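You operate a simulated robot arm through the tools that you are given. There is no shell and no other tool. Be economical: measure what you need, move in short steps, check, and stop when the job is done.

The job below is to be done with a simulated robot arm. You get a single attempt, and the scene is never put back.

JOB
Set the side guide with the gauge that the guide card names, clamp it, and put the gauge back. Set down upright: what you pick out.
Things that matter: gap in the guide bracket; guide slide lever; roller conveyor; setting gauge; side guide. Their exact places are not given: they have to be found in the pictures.

Only the result counts: the job must be done as asked and must still hold three seconds after the hand-in. Knocking over, shifting, dropping, spilling or breaking anything else fails it.

ROBOT AND FRAMES
A 6-joint arm with a two-finger parallel gripper on a trunk, on a base that drives. Base frame: it is fixed to the floor where the robot stands at the start and does not move with it; the origin is under the middle of the robot, x ahead of it, y to its left, z up. Lengths are in m, angles in degrees, forces in N, time in s.
With the tool pointing down near the work surface it reaches from about 0.36 to 0.82 m from the robot's upright axis, wherever it stands. Its first joint turns from -166.0 to 166.0 degrees. Places, roughly: gap in the guide bracket [0.4, -0.1, 0.9]; guide slide lever [0.5, -0.1, 0.8]; roller conveyor [0.8, -0.8, 0.5]; setting gauge [-0.25, -1.75, 0.75]; side guide [0.6, -0.2, 0.9]. Payload 3.91 kg.
The tool frame sits at the grasp point between the pads (the TCP): z along the fingers, y along the line on which they close. The tips reach 0.03 m beyond it. The gripper opens to 0.11 m. The fingers are 0.02 m wide and 0.01 m thick; the gripper's body (0.048 by 0.112 m) begins 0.055 m behind the TCP.
Orientation is told as [roll, pitch, yaw] about the base's x, y, z axes, in that order, counted from this pose: with the fingers straight down and closing along the base's y, the tool's x points along the base's -x, its y along +y and its z along -z.

CONTROLS
- The arm moves only by the tool servo_tool. Its argument "targets" is a list of rows, each a list of 3 entries, a list of its own where there are three numbers: the closure, from 0 (fully open) to 1 (shut), then the shift along the base's x, y, z in mm, then the turn, a rotation vector about the base's x, y, z in degrees. In form: [[grip, [dx, dy, dz], [wx, wy, wz]], ...]. A call has 1 to 8 rows; each row shifts and turns the commanded pose from where the row before left it. Each row takes 0.2 s and may step no farther than 0.05 m and 8.6 degrees from the row before; otherwise, or with a gripper value out of range, the whole call is refused. A pose out of reach is approached as far as the arm can. The call stops where the force on the tool passes 40 N (or 10 N more than at its start, if that is more) or the arm is blocked; 0.2 s more then pass. The fingers move at their own pace (about 0.045 m/s each) and stop on an object; they squeeze with about 29 N. The grip force told is the motor's: it shows also when the fingers shut on nothing. Time passes only in rows, and 0.2 s behind the last, so rows that do not move let the fingers close. The reply holds the time, the measured pose of the TCP, the force on the tool along the base axes, the opening and the grip force, in the units named above and with some noise, with the torque about the TCP (base axes, N m) and any sound that the robot's microphone picked up.
- Cameras (640 x 400 px; columns grow to the right, rows downward): "scene" is now at [-0.0038, 0.0867, 1.4678]; the picture's right is [-0.47, -0.88, 0.00], its down [-0.56, 0.30, -0.78] and it looks along [0.69, -0.36, -0.63] (base axes); focal length 258 px, centre (320, 200). "wrist" rides on the gripper at [0.077, 0.007, -0.115] in the tool frame; the picture's right is [-0.09, 1.00, 0.00], its down [-0.80, -0.07, -0.59] and it looks along [-0.59, -0.05, 0.80] (tool axes); focal length 270 px, centre (320, 200).
- capture(camera): a new picture of that camera. The clock stands still meanwhile.
- move_column(by): slides the trunk up (or, below 0, down) by that many m; the arm and the scene camera ride with it, the base frame stays. It gives what a move gives, with no picture.
- base_move(legs): drives the robot by 1 to 6 legs, each [ahead, turn to the left] in m and degrees, along the robot's own axes; the way and the turn of a leg run together, so that a leg with both is an arc; at most 1.5 m and 180 degrees a leg. The arm and the cameras ride along, it lands a little off, and it stops where it bumps. It gives what a move gives.
- pan_tilt(pan, tilt): turns the head with the scene camera to pan (to the left, within 155 degrees either way) and tilt (down, from -29 to 69), counted from straight ahead of the robot. It gives what a move gives.
- measure_at(camera, pixels): there is no depth. For up to 12 entries [column, row, z] of the newest picture of that camera ("zoom" is the newest enlarged one), the place [x, y] in the base frame at which the ray of that pixel passes the height z, good to about 0.002 m, but the place of the scene camera against the robot may be out by one fixed shift of up to 0.018 m in any direction. The clock stands still meanwhile.
- zoom(camera, box): a new picture of the part [left, top, right, bottom] of that camera's present view, enlarged. The clock stands still meanwhile.
- finish_job(): hands the job in; it is judged then, once.

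Keep the steps short. Do not move on a guess: measure, check each grasp and each placing, and mend mistakes. In all there are 80 turns and 48 pictures (those below and enlarged ones count). Leave the gripper open and the arm clear of the work at the hand-in unless told otherwise, and finish with a single line.

The tools are called after "Request:" as name(argument=value, ...) on one line, values as JSON. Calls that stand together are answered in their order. servo_tool: Moves the arm, as the interface text tells. Its arguments: {"type":"object","properties":{"targets":{"type":"array"}},"required":["targets"]} The other tools are called the same way: move_column (by) slides the trunk up or down; base_move (legs) drives the base; pan_tilt (pan, tilt) turns the head that bears the scene camera; capture (camera) takes a picture; measure_at (camera, pixels) gives the place at which the rays of pixels pass given heights; zoom (camera, box) takes an enlarged picture of a part of a camera's view; finish_job () hands the job in.

At the start:

```text
time_s: 0.0
ee_pos: [0.4019, -0.1525, 1.1071]
ee_rot: [0.0, 0.0, -0.5]
ft_force: [-0.3, 0.5, -0.2]
wrist_torque: [-0.02, 0.02, 0.01]
opening: 0.1099
grip_force: 0.1
trunk travel left (down, up): [-0.425, 0.185]
robot x, y, heading: [-0.0024, -0.0087, 0.0]
head pan, tilt: [-28.0, 39.1]
```

scene: 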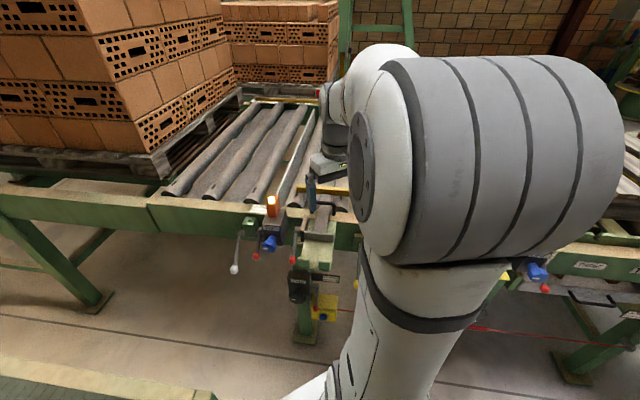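
wrist: 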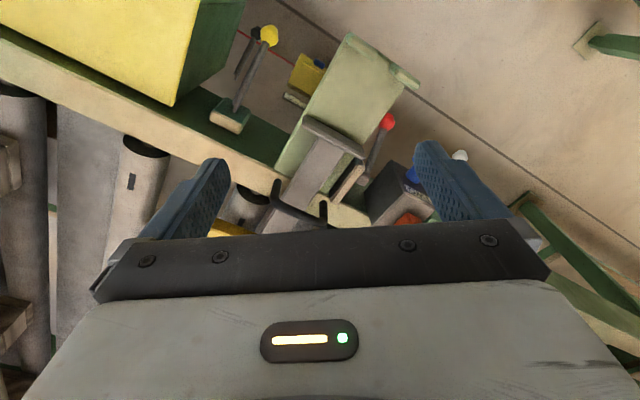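

I see the conveyor with a bracket at about (315,230) in the scene picture. I'll enlarge that area to find the card, the lever and the gap.

Request:
zoom(camera="scene", box=[220, 160, 380, 330])

Request:
zoom(camera="wrist", box=[160, 0, 480, 240])

```text
2.35 times, centred on (300, 245) of scene
```

zoom: 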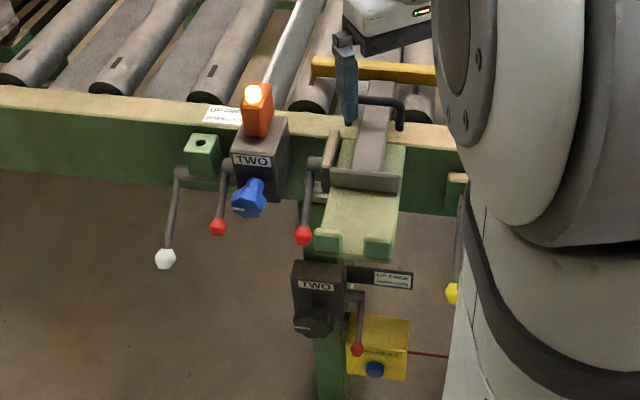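

```text
1.67 times, centred on (320, 120) of wrist
```

zoom: 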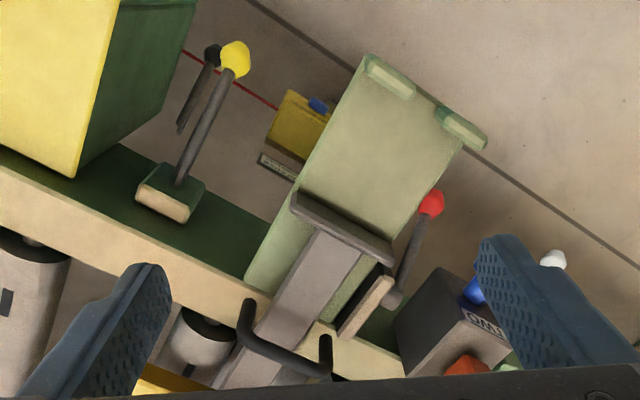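

Two small cards are visible near the bracket. I'll enlarge each to read it.

Request:
zoom(camera="scene", box=[264, 190, 304, 215])

Request:
zoom(camera="scene", box=[286, 264, 342, 299])

```text
16.00 times, centred on (284, 202) of scene
```

zoom: 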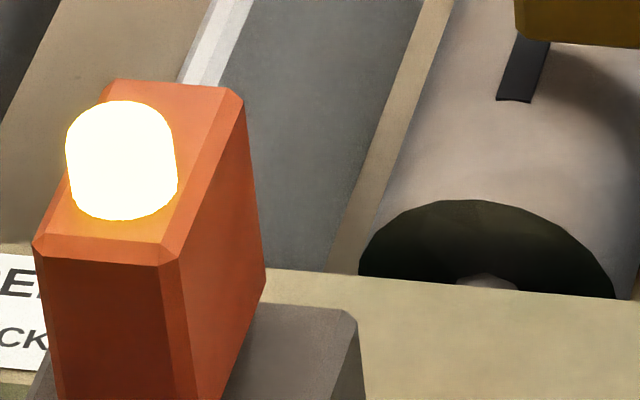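

```text
11.43 times, centred on (314, 282) of scene
```

zoom: 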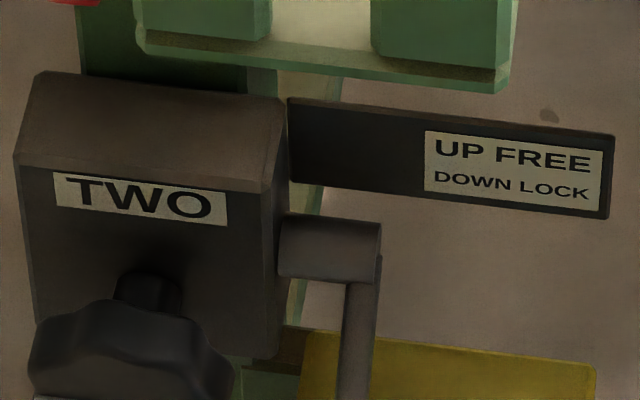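

The second card reads "UP FREE / DOWN LOCK". I'll read the card left of the lamp and look along the conveyor to the right.

Request:
zoom(camera="scene", box=[235, 195, 315, 265])

Request:
pan_tilt(pan=-75, tilt=35)

Request:
capture(camera="scene")

```text
5.71 times, centred on (275, 230) of scene
```

zoom: 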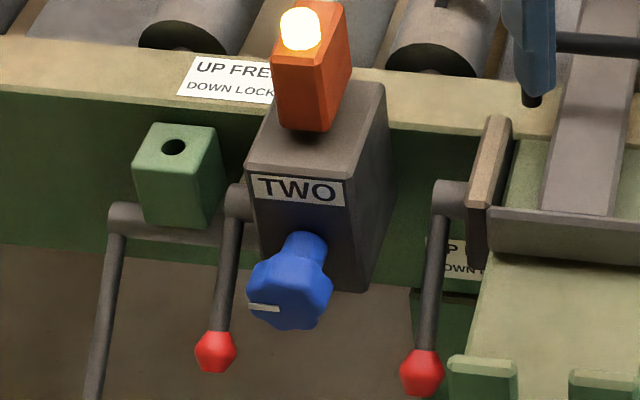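

```text
time_s: 1.1
ee_pos: [0.4028, -0.1524, 1.1073]
ee_rot: [0.0, 0.0, -0.5]
ft_force: [-0.2, 0.1, -0.3]
wrist_torque: [0.0, -0.01, -0.01]
opening: 0.11
grip_force: 0.2
trunk travel left (down, up): [-0.425, 0.185]
robot x, y, heading: [-0.0015, -0.0048, 0.2]
head pan, tilt: [-75.0, 35.0]
```

```text
40 pictures are left
```

scene: 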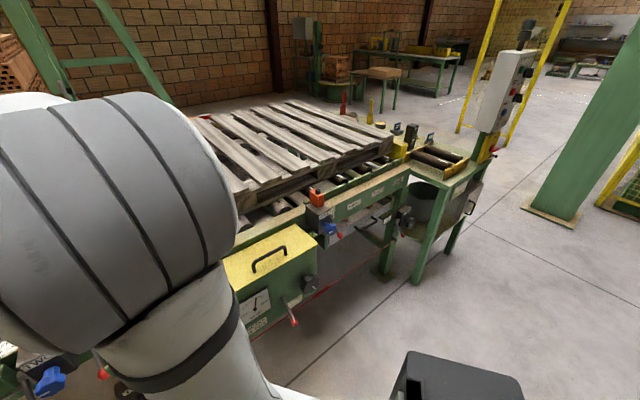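

The red-knob lever at the bracket hangs down, which its card calls locked. Next I look toward the gauge, behind and to the right.

Request:
pan_tilt(pan=-105, tilt=25)

Request:
capture(camera="scene")

```text
time_s: 2.1
ee_pos: [0.4025, -0.1534, 1.107]
ee_rot: [-0.1, 0.1, -0.5]
ft_force: [-0.8, -0.6, 1.3]
wrist_torque: [0.01, -0.01, -0.01]
opening: 0.1099
grip_force: 0.0
trunk travel left (down, up): [-0.425, 0.185]
robot x, y, heading: [-0.0012, -0.009, 0.0]
head pan, tilt: [-105.0, 25.0]
```

```text
39 pictures are left
```

scene: 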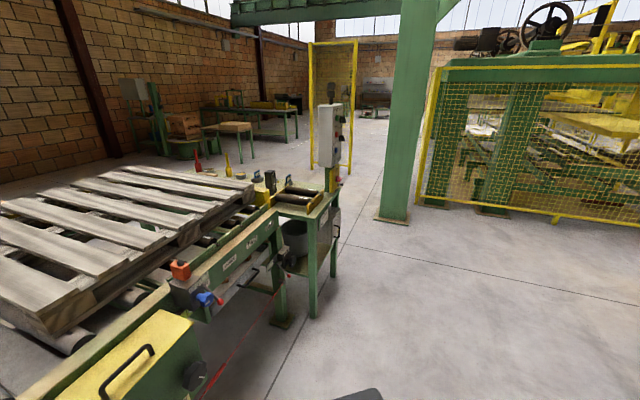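

A small side table stands at about (300,195) with objects on it. I'll enlarge it.

Request:
zoom(camera="scene", box=[180, 140, 360, 252])

Request:
measure_at(camera="scene", pixels=[[300, 195, 0.75], [330, 205, 0.75], [270, 180, 0.75], [316, 318, 0], [370, 392, 0.75]])

```text
3.56 times, centred on (270, 196) of scene
```

zoom: 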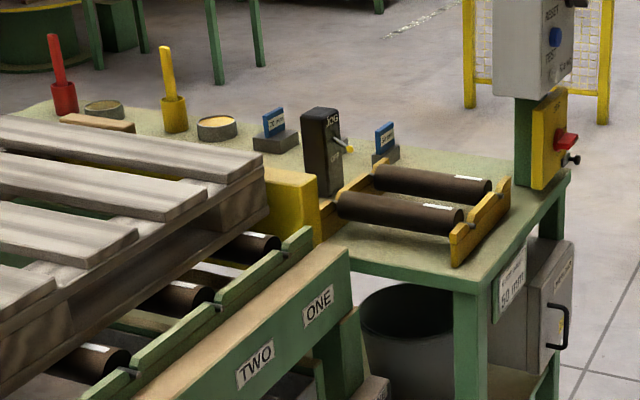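

```text
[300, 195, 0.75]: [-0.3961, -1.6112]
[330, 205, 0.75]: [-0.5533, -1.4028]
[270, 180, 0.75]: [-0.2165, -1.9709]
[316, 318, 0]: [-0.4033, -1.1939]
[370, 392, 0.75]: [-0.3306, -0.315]
```

Two blue gauges with labels stand on the table, and a white card on the table's side at zoom (510,285). I'll read them.

Request:
zoom(camera="scene", box=[246, 164, 298, 192])

Request:
zoom(camera="scene", box=[306, 200, 346, 235])

```text
12.31 times, centred on (272, 178) of scene
```

zoom: 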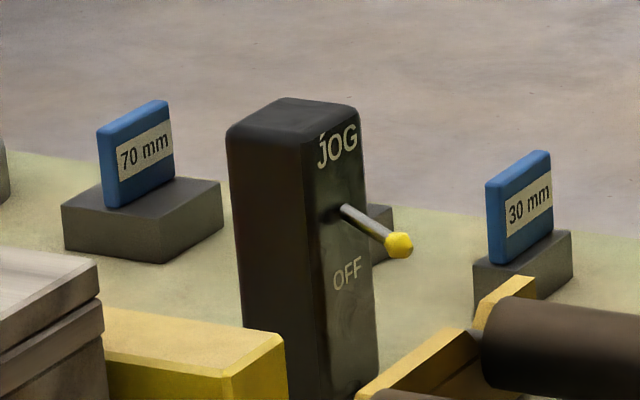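

```text
11.43 times, centred on (326, 218) of scene
```

zoom: 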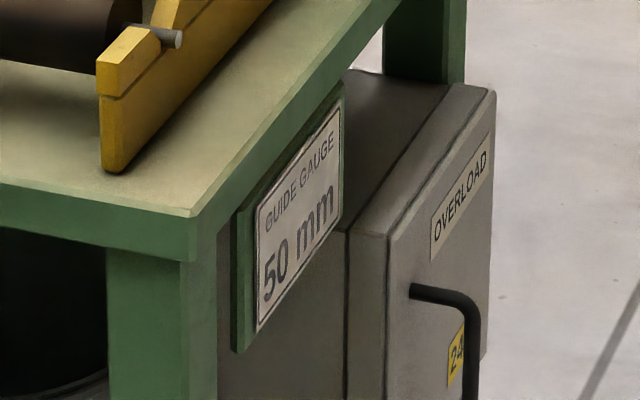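

The card reads "GUIDE GAUGE 50 mm". The 50 mm gauge must be behind the JOG box. Before driving I look down at the floor on my right and measure the table corners.

Request:
measure_at(camera="scene", pixels=[[277, 213.6, 0.75], [308, 222, 0.75], [340, 190, 0.75], [277, 183, 0.77], [192, 170, 0.75], [280, 325, 0]])

Request:
pan_tilt(pan=-100, tilt=60)

Request:
capture(camera="scene")

```text
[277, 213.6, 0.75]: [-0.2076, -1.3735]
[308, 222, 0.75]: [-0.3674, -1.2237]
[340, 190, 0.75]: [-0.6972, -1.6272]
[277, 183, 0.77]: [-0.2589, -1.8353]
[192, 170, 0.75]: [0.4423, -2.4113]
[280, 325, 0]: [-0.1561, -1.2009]
```

```text
time_s: 3.1
ee_pos: [0.4023, -0.1536, 1.1074]
ee_rot: [0.0, 0.1, -0.5]
ft_force: [-0.2, -0.5, 0.2]
wrist_torque: [-0.01, -0.03, 0.03]
opening: 0.1097
grip_force: 0.0
trunk travel left (down, up): [-0.425, 0.185]
robot x, y, heading: [0.0007, -0.0059, 0.1]
head pan, tilt: [-100.0, 60.0]
```

```text
35 pictures are left
```

scene: 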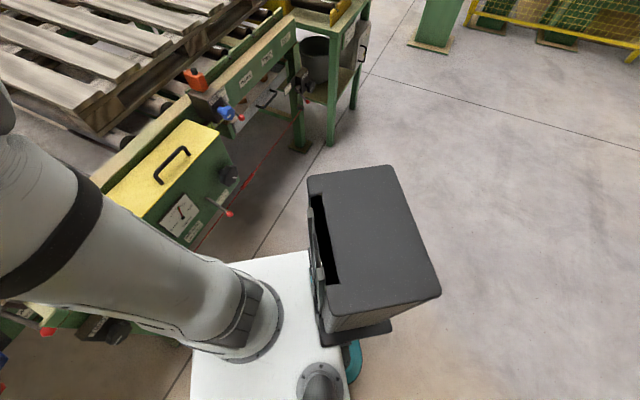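

The black box rides on my own base. The conveyor and table edge run along about -129°, so I must face about -39°. I back off first, then drive to a lookout in front of the table's card side.

Request:
base_move(legs=[[-0.4, 0], [0, -118.3], [1.045, 0], [0, 79.3]])

Request:
pan_tilt(pan=0, tilt=40)

Request:
capture(camera="scene")

Request:
capture(camera="wrist")

```text
time_s: 18.9
ee_pos: [-0.6525, -1.2917, 1.107]
ee_rot: [0.0, 0.0, -37.9]
ft_force: [0.0, -0.4, 0.5]
wrist_torque: [-0.01, 0.03, -0.02]
opening: 0.1101
grip_force: 0.0
trunk travel left (down, up): [-0.425, 0.185]
robot x, y, heading: [-0.8888, -0.9383, -37.5]
head pan, tilt: [-100.0, 60.0]
```

```text
time_s: 20.7
ee_pos: [-0.6533, -1.2919, 1.1066]
ee_rot: [-0.1, -0.1, -37.8]
ft_force: [0.3, 0.2, -0.6]
wrist_torque: [0.0, 0.02, 0.04]
opening: 0.1099
grip_force: 0.1
trunk travel left (down, up): [-0.425, 0.185]
robot x, y, heading: [-0.8893, -0.9413, -37.8]
head pan, tilt: [0.0, 40.0]
```

```text
34 pictures are left
```

scene: 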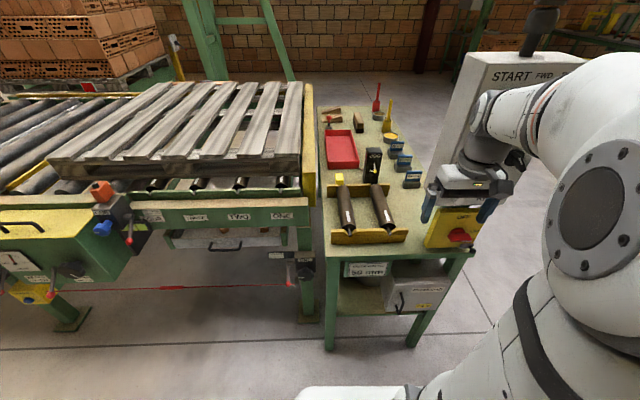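

```text
33 pictures are left
```

wrist: 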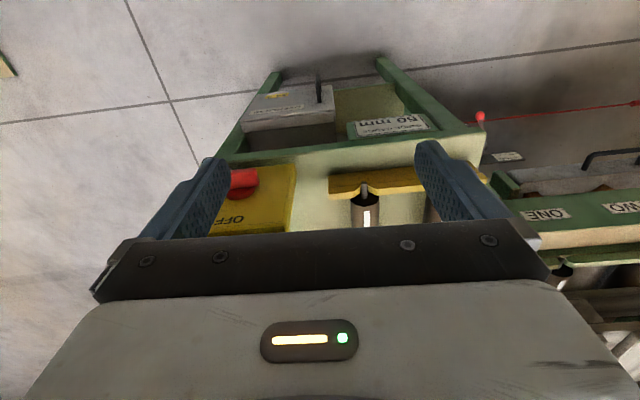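

The three gauges stand in a row along the table's right side, at (412,180), (402,162) and (396,148). I'll enlarge and measure.

Request:
zoom(camera="scene", box=[310, 90, 490, 265])

Request:
zoom(camera="scene", box=[374, 134, 438, 194])

```text
2.29 times, centred on (400, 178) of scene
```

zoom: 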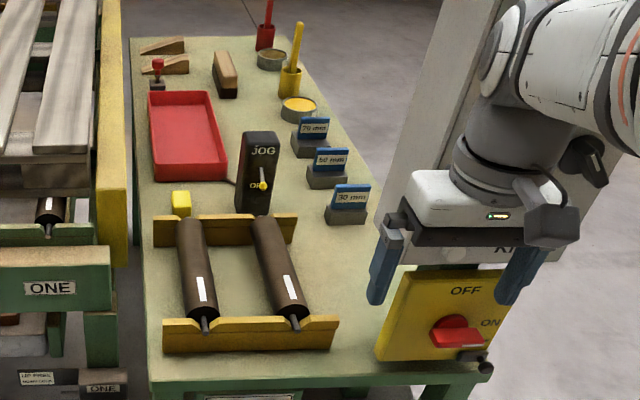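

```text
6.67 times, centred on (406, 164) of scene
```

zoom: 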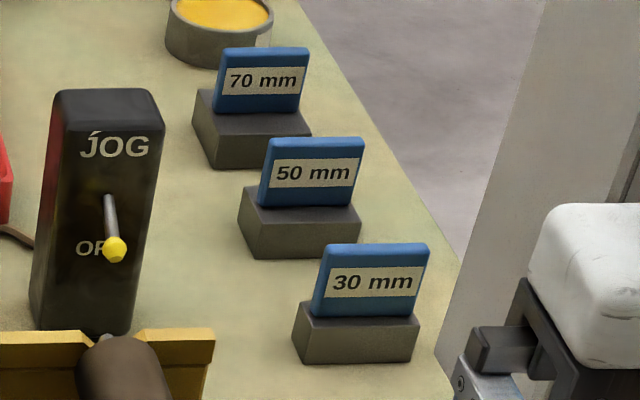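

The gauge seems to be a steel block (depth 30/50/70 mm) with a thin blue tab on top. I'll measure the 50 mm one, plus the table corner and post.

Request:
measure_at(camera="zoom", pixels=[[252, 257, 0.72], [357, 257, 0.72], [252, 257, 0.75], [357, 257, 0.75], [258, 205, 0.76], [355, 205, 0.76], [270, 137, 0.8], [365, 137, 0.8], [296, 360, 0.72], [410, 360, 0.72], [206, 166, 0.72], [310, 166, 0.72]])

Request:
measure_at(camera="scene", pixels=[[327, 256, 0.75], [474, 250, 0.75], [426, 250, 0.75], [333, 348, 0], [412, 346, 0], [419, 218, 1.0]])

```text
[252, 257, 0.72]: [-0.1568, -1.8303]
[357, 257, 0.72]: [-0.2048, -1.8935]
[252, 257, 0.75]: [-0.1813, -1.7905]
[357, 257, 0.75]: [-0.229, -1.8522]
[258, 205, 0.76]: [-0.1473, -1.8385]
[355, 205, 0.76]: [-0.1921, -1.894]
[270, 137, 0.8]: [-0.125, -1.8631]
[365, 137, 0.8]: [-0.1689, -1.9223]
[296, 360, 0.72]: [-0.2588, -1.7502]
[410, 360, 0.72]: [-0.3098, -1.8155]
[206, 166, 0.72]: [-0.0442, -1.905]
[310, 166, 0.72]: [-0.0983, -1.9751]
```

```text
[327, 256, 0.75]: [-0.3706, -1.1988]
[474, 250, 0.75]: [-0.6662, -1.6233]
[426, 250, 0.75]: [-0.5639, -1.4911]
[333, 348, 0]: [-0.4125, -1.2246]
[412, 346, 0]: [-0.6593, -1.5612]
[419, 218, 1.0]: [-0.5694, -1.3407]
```

The block is about 80 mm wide, centred near (-0.17,-1.87), 0.55 m in from this edge but close to the table's right edge. Reaching it from the right side is better. I check the floor there and my own base outline.

Request:
pan_tilt(pan=-45, tilt=38)

Request:
capture(camera="scene")

```text
time_s: 21.8
ee_pos: [-0.653, -1.292, 1.1068]
ee_rot: [0.0, 0.0, -37.9]
ft_force: [0.9, 0.4, 0.0]
wrist_torque: [0.03, -0.03, -0.01]
opening: 0.1097
grip_force: 0.0
trunk travel left (down, up): [-0.425, 0.185]
robot x, y, heading: [-0.8971, -0.9373, -37.7]
head pan, tilt: [-45.0, 38.0]
```

```text
30 pictures are left
```

scene: 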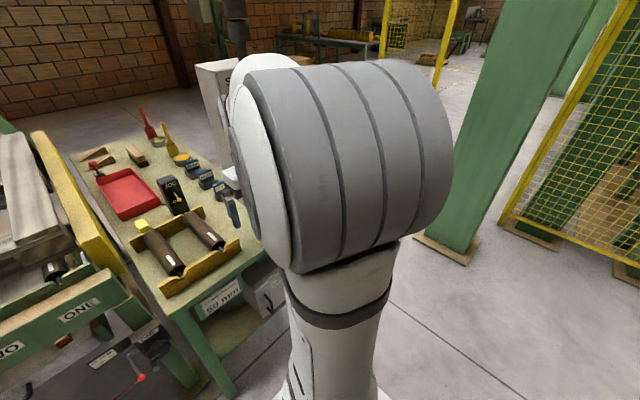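

Request:
measure_at(camera="scene", pixels=[[414, 238, 0], [465, 264, 0], [480, 238, 0], [498, 228, 0], [560, 250, 0], [435, 86, 0], [620, 275, 0]])

```text
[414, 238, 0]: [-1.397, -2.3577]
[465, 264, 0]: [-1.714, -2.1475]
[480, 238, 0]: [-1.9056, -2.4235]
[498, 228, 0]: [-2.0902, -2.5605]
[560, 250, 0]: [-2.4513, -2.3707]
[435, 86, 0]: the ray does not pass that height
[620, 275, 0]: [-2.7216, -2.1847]
```

The pillar corner is at (-1.40,-2.36), leaving a corridor of about 1 m. I drive around the table's corner and stop on its right side, facing the gauges.

Request:
base_move(legs=[[0, -80.2], [0.94, 0], [0, 82], [1.0, 0], [0, 90]])

Request:
pan_tilt(pan=0, tilt=45)

Request:
capture(camera="scene")

Request:
capture(camera="wrist")

```text
time_s: 42.2
ee_pos: [-0.1503, -2.0826, 1.1067]
ee_rot: [0.0, 0.1, 55.1]
ft_force: [-0.3, 0.8, 0.3]
wrist_torque: [0.01, 0.0, 0.01]
opening: 0.1099
grip_force: 0.0
trunk travel left (down, up): [-0.425, 0.185]
robot x, y, heading: [-0.482, -2.3437, 54.4]
head pan, tilt: [-45.0, 38.0]
```

```text
time_s: 43.4
ee_pos: [-0.1506, -2.0828, 1.1068]
ee_rot: [0.1, -0.1, 55.2]
ft_force: [0.0, -0.4, 0.1]
wrist_torque: [0.01, -0.02, -0.03]
opening: 0.11
grip_force: 0.1
trunk travel left (down, up): [-0.425, 0.185]
robot x, y, heading: [-0.4831, -2.3433, 55.0]
head pan, tilt: [0.0, 45.0]
```

```text
29 pictures are left
```

scene: 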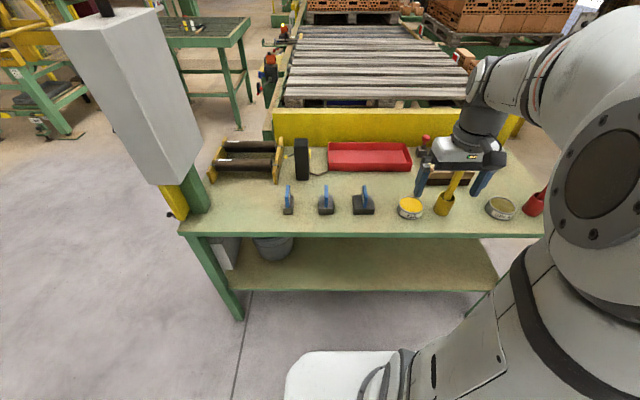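

```text
28 pictures are left
```

wrist: 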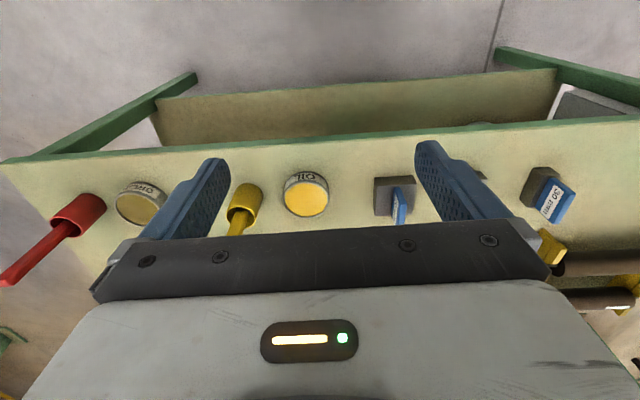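

The 50 mm gauge is the middle one, partly behind the right finger in the wrist view. I measure the visible 70 and 30 mm blocks with the wrist camera, and the 50 with the scene camera.

Request:
measure_at(camera="wrist", pixels=[[398, 190, 0.8], [550, 183, 0.8], [398, 190, 0.76], [550, 183, 0.76], [375, 178, 0.76], [415, 178, 0.76]])

Request:
zoom(camera="scene", box=[270, 170, 390, 245])

```text
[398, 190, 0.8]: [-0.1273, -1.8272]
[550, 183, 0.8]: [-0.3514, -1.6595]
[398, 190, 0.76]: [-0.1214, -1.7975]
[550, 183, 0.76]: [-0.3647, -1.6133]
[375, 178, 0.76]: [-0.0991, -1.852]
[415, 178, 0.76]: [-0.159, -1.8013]
```

```text
5.33 times, centred on (330, 208) of scene
```

zoom: 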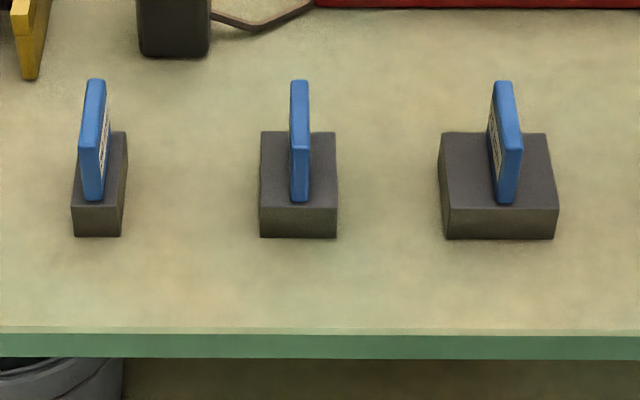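

The block widths scale as 70:50:30, so the block is the gauge and the blue tab is its handle. I measure heights using the known 50 mm width.

Request:
measure_at(camera="zoom", pixels=[[260, 238, 0.7], [337, 238, 0.7], [260, 238, 0.74], [337, 238, 0.74], [444, 239, 0.7], [555, 239, 0.7], [444, 239, 0.74], [555, 239, 0.74], [291, 80, 0.82], [309, 80, 0.82], [291, 201, 0.76], [309, 201, 0.76]])

```text
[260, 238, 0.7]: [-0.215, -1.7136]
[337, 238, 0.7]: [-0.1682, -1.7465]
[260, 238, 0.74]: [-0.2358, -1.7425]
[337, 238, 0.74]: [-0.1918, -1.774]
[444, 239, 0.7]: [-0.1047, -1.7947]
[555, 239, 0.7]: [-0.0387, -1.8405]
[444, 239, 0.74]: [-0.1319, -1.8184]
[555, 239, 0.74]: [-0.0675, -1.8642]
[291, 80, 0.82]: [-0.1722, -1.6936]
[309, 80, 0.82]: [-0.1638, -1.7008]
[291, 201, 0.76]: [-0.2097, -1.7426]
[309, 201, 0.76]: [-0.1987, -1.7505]
```

Triangulating the two views gives the table at about z 0.79 and the 50 mm gauge centre at about (-0.225,-1.77). I move the gripper above it at the present height, then look.

Request:
servo_tool(targets=[[0, [-10.7, 44.7, 0], [0, 0, 0]], [0, [-10.7, 44.7, 0], [0, 0, 0]], [0, [-10.7, 44.7, 0], [0, 0, 0]], [0, [-10.7, 44.7, 0], [0, 0, 0]], [0, [-10.7, 44.7, 0], [0, 0, 0]], [0, [-10.7, 44.7, 0], [0, 0, 0]], [0, [-10.7, 44.7, 0], [0, 0, 0]], [0, [0, 0, 0], [0, 0, 0]]])

Request:
capture(camera="wrist")

```text
time_s: 45.2
ee_pos: [-0.2272, -1.7679, 1.1048]
ee_rot: [0.0, 0.0, 55.2]
ft_force: [-0.2, -0.7, -1.0]
wrist_torque: [0.0, -0.01, 0.02]
opening: 0.1101
grip_force: 0.1
trunk travel left (down, up): [-0.425, 0.185]
robot x, y, heading: [-0.4838, -2.3438, 54.8]
head pan, tilt: [0.0, 45.0]
```

```text
26 pictures are left
```

wrist: 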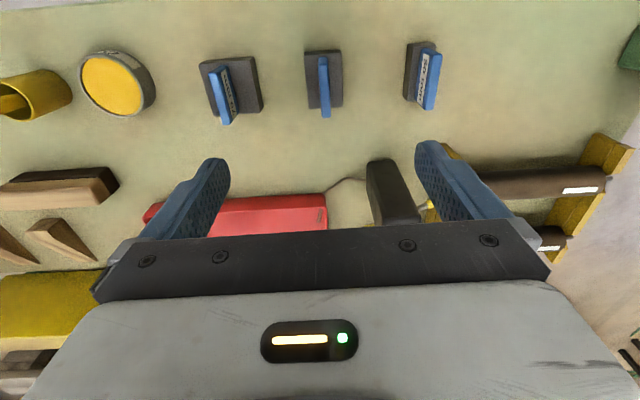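

The wrist view now shows the 50 mm gauge, block at (323,78) and tab top at (325,115). I enlarge for exact pixels.

Request:
zoom(camera="wrist", box=[270, 30, 380, 130])

```text
4.00 times, centred on (325, 80) of wrist
```

zoom: 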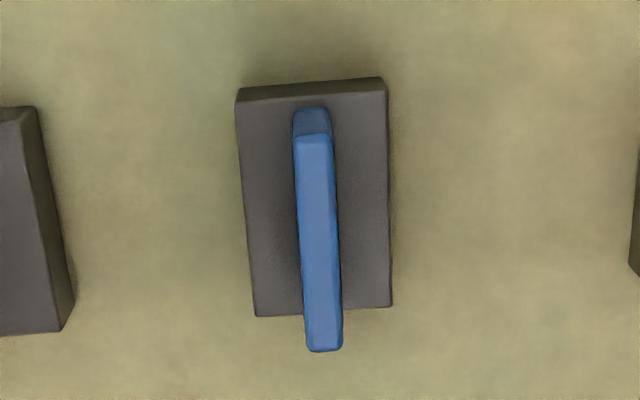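

Request:
measure_at(camera="zoom", pixels=[[240, 88, 0.77], [383, 78, 0.77], [240, 88, 0.8], [383, 78, 0.8], [238, 102, 0.8], [386, 92, 0.8], [392, 307, 0.8], [256, 317, 0.8], [301, 140, 0.85], [331, 138, 0.85], [342, 349, 0.85], [310, 351, 0.85]])

```text
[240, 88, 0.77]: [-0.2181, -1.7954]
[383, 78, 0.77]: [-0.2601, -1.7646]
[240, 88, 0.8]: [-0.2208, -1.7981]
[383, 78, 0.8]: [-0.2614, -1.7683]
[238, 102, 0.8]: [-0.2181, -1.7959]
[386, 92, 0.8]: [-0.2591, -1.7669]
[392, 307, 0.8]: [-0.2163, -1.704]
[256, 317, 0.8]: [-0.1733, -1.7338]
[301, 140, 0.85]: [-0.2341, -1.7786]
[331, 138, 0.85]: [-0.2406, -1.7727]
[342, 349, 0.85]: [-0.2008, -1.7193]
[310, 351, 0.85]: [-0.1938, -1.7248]
```

Block centre is (-0.217,-1.750), its top is at about 0.80, the tab top at about 0.85, and the yaw is aligned. I centre and descend to just above with fingers half closed, then look once.

Request:
servo_tool(targets=[[0.3, [10.2, 17.9, 0], [0, 0, 0]], [0.4, [0, 0, -45], [0, 0, 0]], [0.4, [0, 0, -45], [0, 0, 0]], [0.4, [0, 0, -45], [0, 0, 0]], [0.4, [0, 0, -40], [0, 0, 0]], [0.4, [0, 0, -20], [0, 0, 0]], [0.4, [0, 0, 0], [0, 0, 0]]])

Request:
capture(camera="wrist")

```text
time_s: 46.8
ee_pos: [-0.2133, -1.7529, 0.9119]
ee_rot: [0.0, -0.1, 55.2]
ft_force: [0.0, 0.3, -0.6]
wrist_torque: [-0.03, 0.0, 0.0]
opening: 0.0661
grip_force: 0.0
trunk travel left (down, up): [-0.425, 0.185]
robot x, y, heading: [-0.4826, -2.3437, 54.6]
head pan, tilt: [0.0, 45.0]
```

```text
24 pictures are left
```

wrist: 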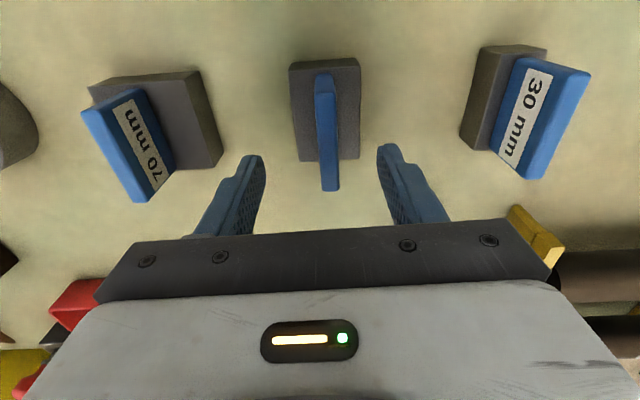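

Tab lies between the fingers. I re-measure its centre from this nearer view.

Request:
measure_at(camera="wrist", pixels=[[315, 80, 0.85], [334, 78, 0.85], [340, 190, 0.85], [322, 191, 0.85], [289, 66, 0.8], [360, 60, 0.8], [362, 155, 0.8], [297, 160, 0.8]])

```text
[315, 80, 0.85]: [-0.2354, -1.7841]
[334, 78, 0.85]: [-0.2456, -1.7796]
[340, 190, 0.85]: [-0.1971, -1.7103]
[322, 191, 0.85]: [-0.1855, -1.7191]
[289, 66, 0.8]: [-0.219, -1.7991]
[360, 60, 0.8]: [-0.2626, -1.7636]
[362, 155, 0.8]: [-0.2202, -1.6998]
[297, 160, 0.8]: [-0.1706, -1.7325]
```

The tab top may be higher than thought (up to about 0.88). I lower 35 mm with the fingers clear on both sides and look again.

Request:
servo_tool(targets=[[0.4, [-2.5, 3.5, -20], [0, 0, 0]], [0.4, [0, 0, -15], [0, 0, 0]], [0.4, [0, 0, 0], [0, 0, 0]]])

Request:
capture(camera="wrist")

```text
time_s: 47.6
ee_pos: [-0.2172, -1.7489, 0.8745]
ee_rot: [0.0, 0.0, 55.1]
ft_force: [0.2, 0.3, 0.3]
wrist_torque: [-0.03, 0.03, 0.01]
opening: 0.066
grip_force: 0.1
trunk travel left (down, up): [-0.425, 0.185]
robot x, y, heading: [-0.4831, -2.3443, 54.6]
head pan, tilt: [0.0, 45.0]
```

```text
23 pictures are left
```

wrist: 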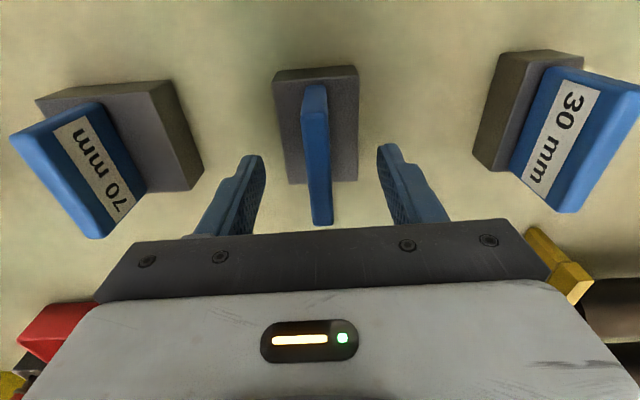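

Tab top is near z 0.865 and block top near 0.82; the tab is centred. I lower 20 mm, then close.

Request:
servo_tool(targets=[[0.4, [0, 0, -12], [0, 0, 0]], [0.4, [0, 0, -8], [0, 0, 0]], [1, [0, 0, 0], [0, 0, 0]], [1, [0, 0, 0], [0, 0, 0]], [1, [0, 0, 0], [0, 0, 0]], [1, [0, 0, 0], [0, 0, 0]], [1, [0, 0, 0], [0, 0, 0]]])

```text
time_s: 49.2
ee_pos: [-0.2174, -1.749, 0.8566]
ee_rot: [-0.1, 0.0, 55.1]
ft_force: [-0.4, 1.0, 0.0]
wrist_torque: [0.05, -0.02, -0.03]
opening: 0.0496
grip_force: 29.1
trunk travel left (down, up): [-0.425, 0.185]
robot x, y, heading: [-0.4808, -2.3479, 54.5]
head pan, tilt: [0.0, 45.0]
```

The opening of 0.0496 m means the tips caught the block itself, which I must not hold since it has to enter the gap. I open, rise 18 mm, and close on the tab.

Request:
servo_tool(targets=[[0.4, [0, 0, 0], [0, 0, 0]], [0.4, [0, 0, 0], [0, 0, 0]], [0.4, [0, 0, 18], [0, 0, 0]], [1, [0, 0, 0], [0, 0, 0]], [1, [0, 0, 0], [0, 0, 0]], [1, [0, 0, 0], [0, 0, 0]], [1, [0, 0, 0], [0, 0, 0]], [1, [0, 0, 0], [0, 0, 0]]])

Request:
capture(camera="wrist")

```text
time_s: 51.0
ee_pos: [-0.2168, -1.7495, 0.8758]
ee_rot: [0.0, -0.1, 55.1]
ft_force: [0.5, -0.1, 0.3]
wrist_torque: [-0.03, 0.05, 0.02]
opening: 0.0116
grip_force: 28.6
trunk travel left (down, up): [-0.425, 0.185]
robot x, y, heading: [-0.4824, -2.3414, 54.8]
head pan, tilt: [0.0, 45.0]
```

```text
22 pictures are left
```

wrist: 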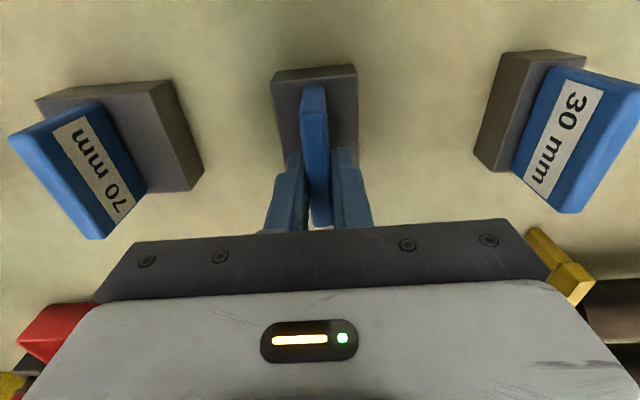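

The tab is held (opening 0.0116 m). I note the put-back pose: TCP (-0.2168,-1.7495,0.8758), yaw 55.1. I lift straight up 0.25 m.

Request:
servo_tool(targets=[[1, [0, 0, 10], [0, 0, 0]], [1, [0, 0, 40], [0, 0, 0]], [1, [0, 0, 40], [0, 0, 0]], [1, [0, 0, 40], [0, 0, 0]], [1, [0, 0, 40], [0, 0, 0]], [1, [0, 0, 40], [0, 0, 0]], [1, [0, 0, 40], [0, 0, 0]], [1, [0, 0, 0], [0, 0, 0]]])

Request:
servo_tool(targets=[[1, [-16, -36, 0], [0, 0, 0]], [1, [-16, -36, 0], [0, 0, 0]], [1, [-16, -36, 0], [0, 0, 0]], [1, [-16, -36, 0], [0, 0, 0]], [1, [-16, -36, 0], [0, 0, 0]], [1, [0, 0, 0], [0, 0, 0]]])

Request:
capture(camera="wrist")

```text
time_s: 52.8
ee_pos: [-0.2179, -1.7489, 1.1255]
ee_rot: [0.1, 0.0, 55.1]
ft_force: [0.3, -0.4, -3.0]
wrist_torque: [0.04, 0.01, 0.02]
opening: 0.0116
grip_force: 29.1
trunk travel left (down, up): [-0.425, 0.185]
robot x, y, heading: [-0.4869, -2.3441, 54.7]
head pan, tilt: [0.0, 45.0]
```

```text
time_s: 54.2
ee_pos: [-0.3009, -1.9269, 1.1261]
ee_rot: [0.0, 0.0, 55.1]
ft_force: [-0.8, -0.6, -2.0]
wrist_torque: [0.05, -0.01, 0.01]
opening: 0.0121
grip_force: 29.1
trunk travel left (down, up): [-0.425, 0.185]
robot x, y, heading: [-0.4841, -2.3427, 54.5]
head pan, tilt: [0.0, 45.0]
```

```text
21 pictures are left
```

wrist: 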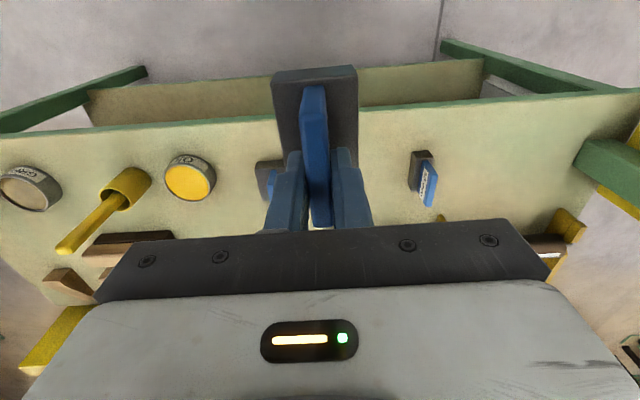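

The gauge is securely held. I back out past the pillar, turn toward the conveyor and look ahead before driving on.

Request:
base_move(legs=[[0, -91], [-1.15, 0], [0, 104.8]])

Request:
pan_tilt(pan=0, tilt=35)

Request:
capture(camera="scene")

```text
time_s: 68.2
ee_pos: [-1.3342, -1.2359, 1.1255]
ee_rot: [0.1, 0.0, 68.7]
ft_force: [-0.1, -0.7, -3.2]
wrist_torque: [0.0, 0.0, 0.0]
opening: 0.0115
grip_force: 28.9
trunk travel left (down, up): [-0.425, 0.185]
robot x, y, heading: [-1.3888, -1.6914, 67.5]
head pan, tilt: [0.0, 45.0]
```

```text
time_s: 68.9
ee_pos: [-1.3346, -1.2348, 1.1266]
ee_rot: [-0.1, 0.0, 68.6]
ft_force: [0.6, 0.4, -3.2]
wrist_torque: [0.01, -0.01, 0.02]
opening: 0.0117
grip_force: 29.1
trunk travel left (down, up): [-0.425, 0.185]
robot x, y, heading: [-1.3865, -1.6921, 67.8]
head pan, tilt: [0.0, 35.0]
```

```text
20 pictures are left
```

scene: 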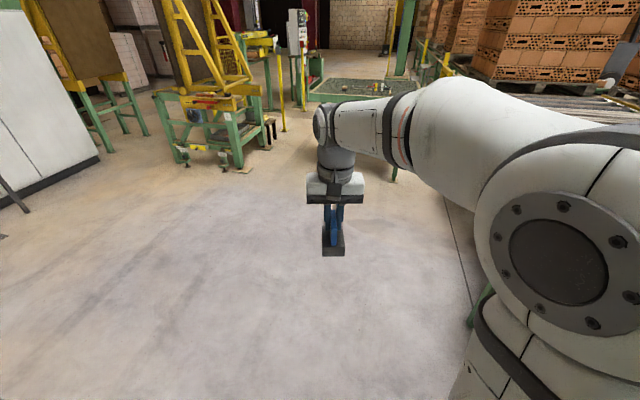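

Ahead the floor is clear but a green table stands at about (350,100). I measure its nearest points.

Request:
measure_at(camera="scene", pixels=[[240, 168, 0], [393, 180, 0], [310, 140, 0], [308, 98, 0.7], [180, 160, 0], [275, 140, 0]])

```text
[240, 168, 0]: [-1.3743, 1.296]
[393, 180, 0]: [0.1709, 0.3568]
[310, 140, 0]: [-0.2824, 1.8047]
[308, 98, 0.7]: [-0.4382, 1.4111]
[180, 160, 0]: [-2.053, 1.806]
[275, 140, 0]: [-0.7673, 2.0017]
```

The nearest leg of that bench is at (0.17,0.36), left of the bracket. I plan a stop at about (-0.17,0.01), heading -36°, keeping 0.45 m from it.

Request:
base_move(legs=[[0, -2.5], [1.07, 0], [1.066, 0], [0, -101.3], [0.35, 0]])

Request:
pan_tilt(pan=20, tilt=42)

Request:
capture(camera="scene")

```text
time_s: 86.2
ee_pos: [0.2068, -0.1358, 1.1255]
ee_rot: [-0.1, 0.1, -37.3]
ft_force: [0.2, -0.6, -3.1]
wrist_torque: [0.02, 0.01, 0.02]
opening: 0.0119
grip_force: 28.9
trunk travel left (down, up): [-0.425, 0.185]
robot x, y, heading: [-0.2106, 0.0556, -38.6]
head pan, tilt: [0.0, 35.0]
```

```text
time_s: 87.0
ee_pos: [0.207, -0.134, 1.1257]
ee_rot: [0.0, -0.1, -37.3]
ft_force: [0.5, 0.1, -3.5]
wrist_torque: [-0.02, -0.02, -0.01]
opening: 0.0115
grip_force: 29.2
trunk travel left (down, up): [-0.425, 0.185]
robot x, y, heading: [-0.2103, 0.0578, -38.8]
head pan, tilt: [20.0, 42.0]
```

```text
19 pictures are left
```

scene: 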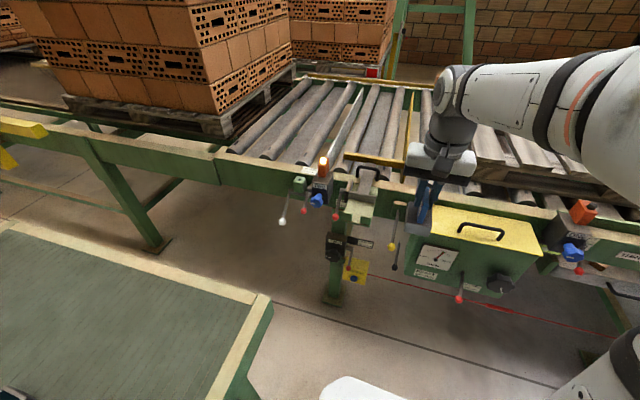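

Bracket is clear at (355,200). I enlarge it.

Request:
zoom(camera="scene", box=[310, 140, 422, 230])

Request:
zoom(camera="scene", box=[326, 188, 390, 235])

```text
4.44 times, centred on (366, 185) of scene
```

zoom: 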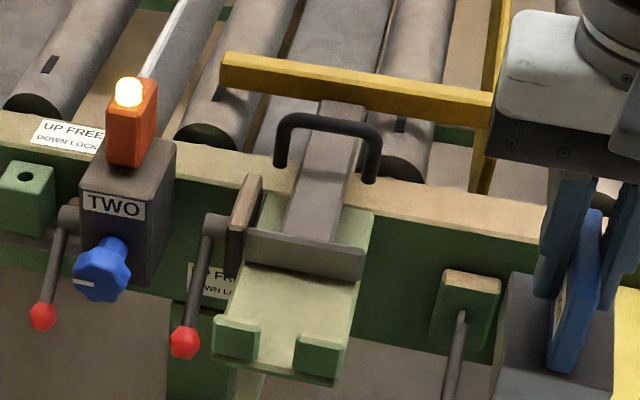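

```text
8.51 times, centred on (358, 212) of scene
```

zoom: 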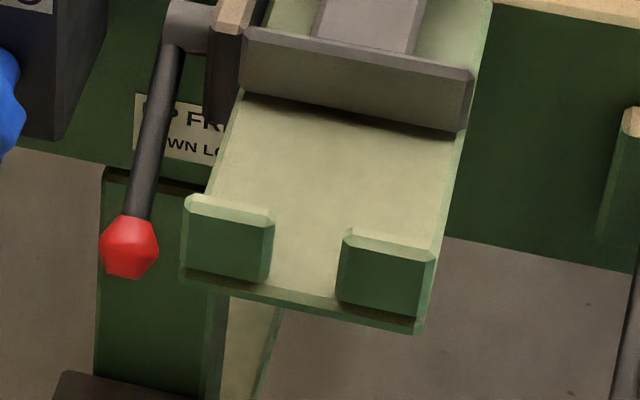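

I see a T-shaped yellow guide on a slide with a loop handle, a cross plate, and two green stops. The gauge belongs between plate and stops. The red lever hangs at the left side. I measure rough positions at two heights.

Request:
measure_at(camera="zoom", pixels=[[243, 92, 0.85], [460, 130, 0.85], [190, 197, 0.87], [270, 215, 0.87], [348, 230, 0.87], [432, 248, 0.87], [190, 20, 0.85], [130, 245, 0.75], [180, 285, 0.85], [420, 330, 0.85], [243, 92, 0.8], [460, 130, 0.8]])

```text
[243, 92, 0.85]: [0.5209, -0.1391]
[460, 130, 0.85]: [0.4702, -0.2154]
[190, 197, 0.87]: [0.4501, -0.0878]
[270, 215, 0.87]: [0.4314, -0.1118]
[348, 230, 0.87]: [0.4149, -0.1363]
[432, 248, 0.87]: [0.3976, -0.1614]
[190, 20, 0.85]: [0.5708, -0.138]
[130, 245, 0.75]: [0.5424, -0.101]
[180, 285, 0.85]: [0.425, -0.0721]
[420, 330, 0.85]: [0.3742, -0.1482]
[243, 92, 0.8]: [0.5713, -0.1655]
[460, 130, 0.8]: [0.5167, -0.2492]
```

Gap centre is roughly (0.46,-0.15). I drive 0.1 m closer, then turn the gripper +92° about z at safe height so the block's 50 mm lies across the conveyor direction.

Request:
base_move(legs=[[0.1, 0]])

Request:
servo_tool(targets=[[1, [0, 0, 0], [0, 0, 8.4]], [1, [0, 0, 0], [0, 0, 8.4]], [1, [0, 0, 0], [0, 0, 8.4]], [1, [0, 0, 0], [0, 0, 8.4]], [1, [0, 0, 0], [0, 0, 8.4]], [1, [0, 0, 0], [0, 0, 8.4]], [1, [0, 0, 0], [0, 0, 8.4]], [1, [0, 0, 0], [0, 0, 8.4]]])

Request:
servo_tool(targets=[[1, [15, 25, 0], [0, 0, 8.4]], [1, [15, 25, 0], [0, 0, 8.4]], [1, [15, 25, 0], [0, 0, 8.4]], [1, [0, 0, 0], [0, 0, 0]]])

Request:
capture(camera="wrist")

```text
time_s: 88.2
ee_pos: [0.2855, -0.1964, 1.1246]
ee_rot: [0.0, 0.1, -37.2]
ft_force: [-0.8, -0.3, -2.7]
wrist_torque: [-0.02, -0.02, -0.03]
opening: 0.0116
grip_force: 28.5
trunk travel left (down, up): [-0.425, 0.185]
robot x, y, heading: [-0.1299, -0.0052, -38.6]
head pan, tilt: [20.0, 42.0]
```

```text
time_s: 90.0
ee_pos: [0.2864, -0.1961, 1.1252]
ee_rot: [0.0, 0.0, 30.2]
ft_force: [-0.1, 0.0, -1.8]
wrist_torque: [0.0, -0.01, -0.01]
opening: 0.0117
grip_force: 29.3
trunk travel left (down, up): [-0.425, 0.185]
robot x, y, heading: [-0.1336, -0.0061, -38.7]
head pan, tilt: [20.0, 42.0]
```

```text
time_s: 91.0
ee_pos: [0.3301, -0.1213, 1.1251]
ee_rot: [0.0, 0.1, 55.1]
ft_force: [0.1, -1.0, -2.7]
wrist_torque: [0.03, 0.01, 0.01]
opening: 0.0117
grip_force: 29.0
trunk travel left (down, up): [-0.425, 0.185]
robot x, y, heading: [-0.1289, -0.0042, -38.7]
head pan, tilt: [20.0, 42.0]
```

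```text
16 pictures are left
```

wrist: 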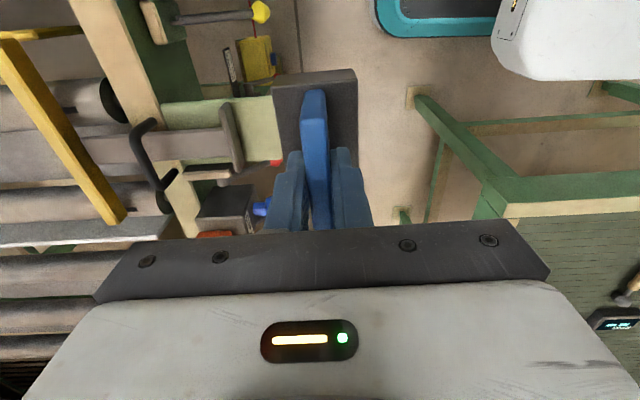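

The block hides the stops. I shift 60 mm back from the conveyor for a clear view of the gap.

Request:
servo_tool(targets=[[1, [-24, 17, 0], [0, 0, 0]], [1, [-24, 17, 0], [0, 0, 0]], [1, [0, 0, 0], [0, 0, 0]]])

Request:
zoom(camera="wrist", box=[30, 60, 300, 230])

```text
time_s: 91.8
ee_pos: [0.2794, -0.0851, 1.127]
ee_rot: [0.0, 0.0, 55.2]
ft_force: [0.0, -0.2, -2.2]
wrist_torque: [0.02, 0.01, 0.04]
opening: 0.0115
grip_force: 28.8
trunk travel left (down, up): [-0.425, 0.185]
robot x, y, heading: [-0.1309, -0.0072, -38.8]
head pan, tilt: [20.0, 42.0]
```

```text
2.35 times, centred on (165, 145) of wrist
```

zoom: 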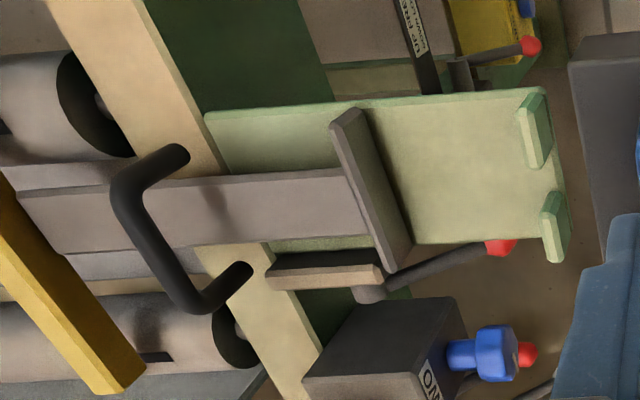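

Request:
measure_at(camera="zoom", pixels=[[412, 243, 0.85], [412, 243, 0.8], [370, 108, 0.85], [370, 108, 0.8], [518, 97, 0.87], [528, 168, 0.87], [541, 200, 0.87], [547, 262, 0.87], [541, 88, 0.85], [568, 245, 0.85], [207, 112, 0.85], [372, 246, 0.85]])

```text
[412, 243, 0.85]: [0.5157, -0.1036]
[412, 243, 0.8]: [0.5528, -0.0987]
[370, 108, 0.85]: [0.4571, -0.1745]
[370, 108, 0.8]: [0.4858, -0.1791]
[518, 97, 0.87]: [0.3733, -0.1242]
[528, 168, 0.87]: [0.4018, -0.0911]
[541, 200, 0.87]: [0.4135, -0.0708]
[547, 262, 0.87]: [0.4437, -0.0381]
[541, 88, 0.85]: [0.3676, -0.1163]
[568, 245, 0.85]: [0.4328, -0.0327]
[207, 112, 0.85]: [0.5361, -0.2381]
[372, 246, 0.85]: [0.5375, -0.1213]
```

Scene and wrist rays meet near z 0.9 for the tray. To fix this height with the wrist camera alone, I go down 80 mm here (over free floor) and take a second view.

Request:
servo_tool(targets=[[1, [0, 0, -40], [0, 0, 0]], [1, [0, 0, -40], [0, 0, 0]], [1, [0, 0, 0], [0, 0, 0]]])

Request:
zoom(camera="wrist", box=[0, 60, 300, 248])

```text
time_s: 92.6
ee_pos: [0.2824, -0.0859, 1.0461]
ee_rot: [0.0, 0.0, 55.1]
ft_force: [0.0, -0.4, -2.5]
wrist_torque: [-0.02, -0.02, -0.03]
opening: 0.0117
grip_force: 29.2
trunk travel left (down, up): [-0.425, 0.185]
robot x, y, heading: [-0.1301, -0.0064, -38.5]
head pan, tilt: [20.0, 42.0]
```

```text
2.13 times, centred on (150, 154) of wrist
```

zoom: 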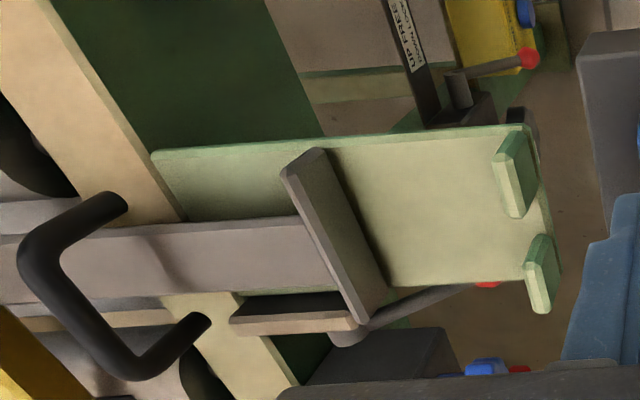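

Request:
measure_at(camera="zoom", pixels=[[388, 290, 0.87], [388, 290, 0.91], [330, 148, 0.87], [330, 148, 0.91], [527, 126, 0.87], [527, 126, 0.91], [152, 153, 0.87], [152, 153, 0.91], [495, 160, 0.91], [512, 218, 0.91], [525, 265, 0.91], [541, 312, 0.91]])

```text
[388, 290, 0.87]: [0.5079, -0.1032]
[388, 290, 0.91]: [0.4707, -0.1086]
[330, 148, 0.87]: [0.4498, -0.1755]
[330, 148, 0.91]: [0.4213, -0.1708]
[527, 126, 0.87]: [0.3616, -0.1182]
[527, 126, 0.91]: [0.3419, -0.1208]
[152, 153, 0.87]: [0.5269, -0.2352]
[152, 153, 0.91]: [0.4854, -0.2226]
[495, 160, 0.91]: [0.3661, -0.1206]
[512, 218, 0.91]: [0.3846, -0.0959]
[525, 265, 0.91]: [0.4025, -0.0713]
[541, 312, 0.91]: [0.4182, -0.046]
```

The wrist views agree: tray at z≈0.90, and across the gap (n-coordinate) stops at 0.366, plate at 0.451, so it's about 85 mm wide now. That leaves room for the 50 mm block. I move above (0.415,-0.106) and check.

Request:
servo_tool(targets=[[1, [44, -7, 5], [0, 0, 0]], [1, [44, -7, 0], [0, 0, 0]], [1, [44, -7, 0], [0, 0, 0]], [1, [0, 0, 0], [0, 0, 0]]])

Request:
zoom(camera="scene", box=[290, 130, 450, 260])

Request:
capture(camera="wrist")

```text
time_s: 93.6
ee_pos: [0.4146, -0.1086, 1.049]
ee_rot: [0.1, 0.0, 55.1]
ft_force: [-1.1, -1.1, -2.4]
wrist_torque: [0.05, -0.05, -0.03]
opening: 0.0117
grip_force: 29.3
trunk travel left (down, up): [-0.425, 0.185]
robot x, y, heading: [-0.1336, -0.0097, -38.7]
head pan, tilt: [20.0, 42.0]
```

```text
3.08 times, centred on (370, 195) of scene
```

zoom: 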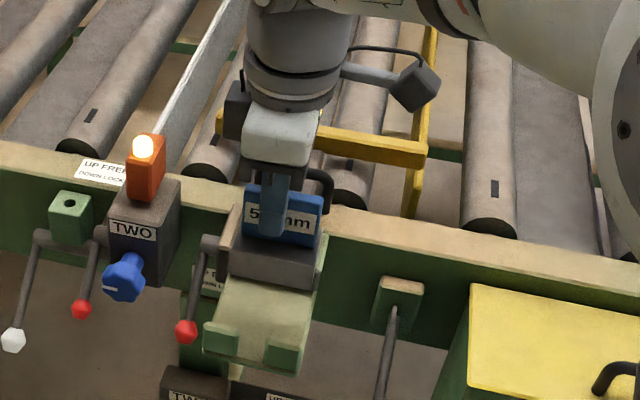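

```text
12 pictures are left
```

wrist: 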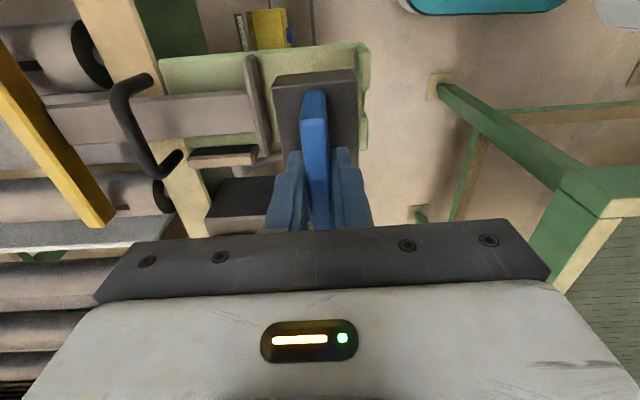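

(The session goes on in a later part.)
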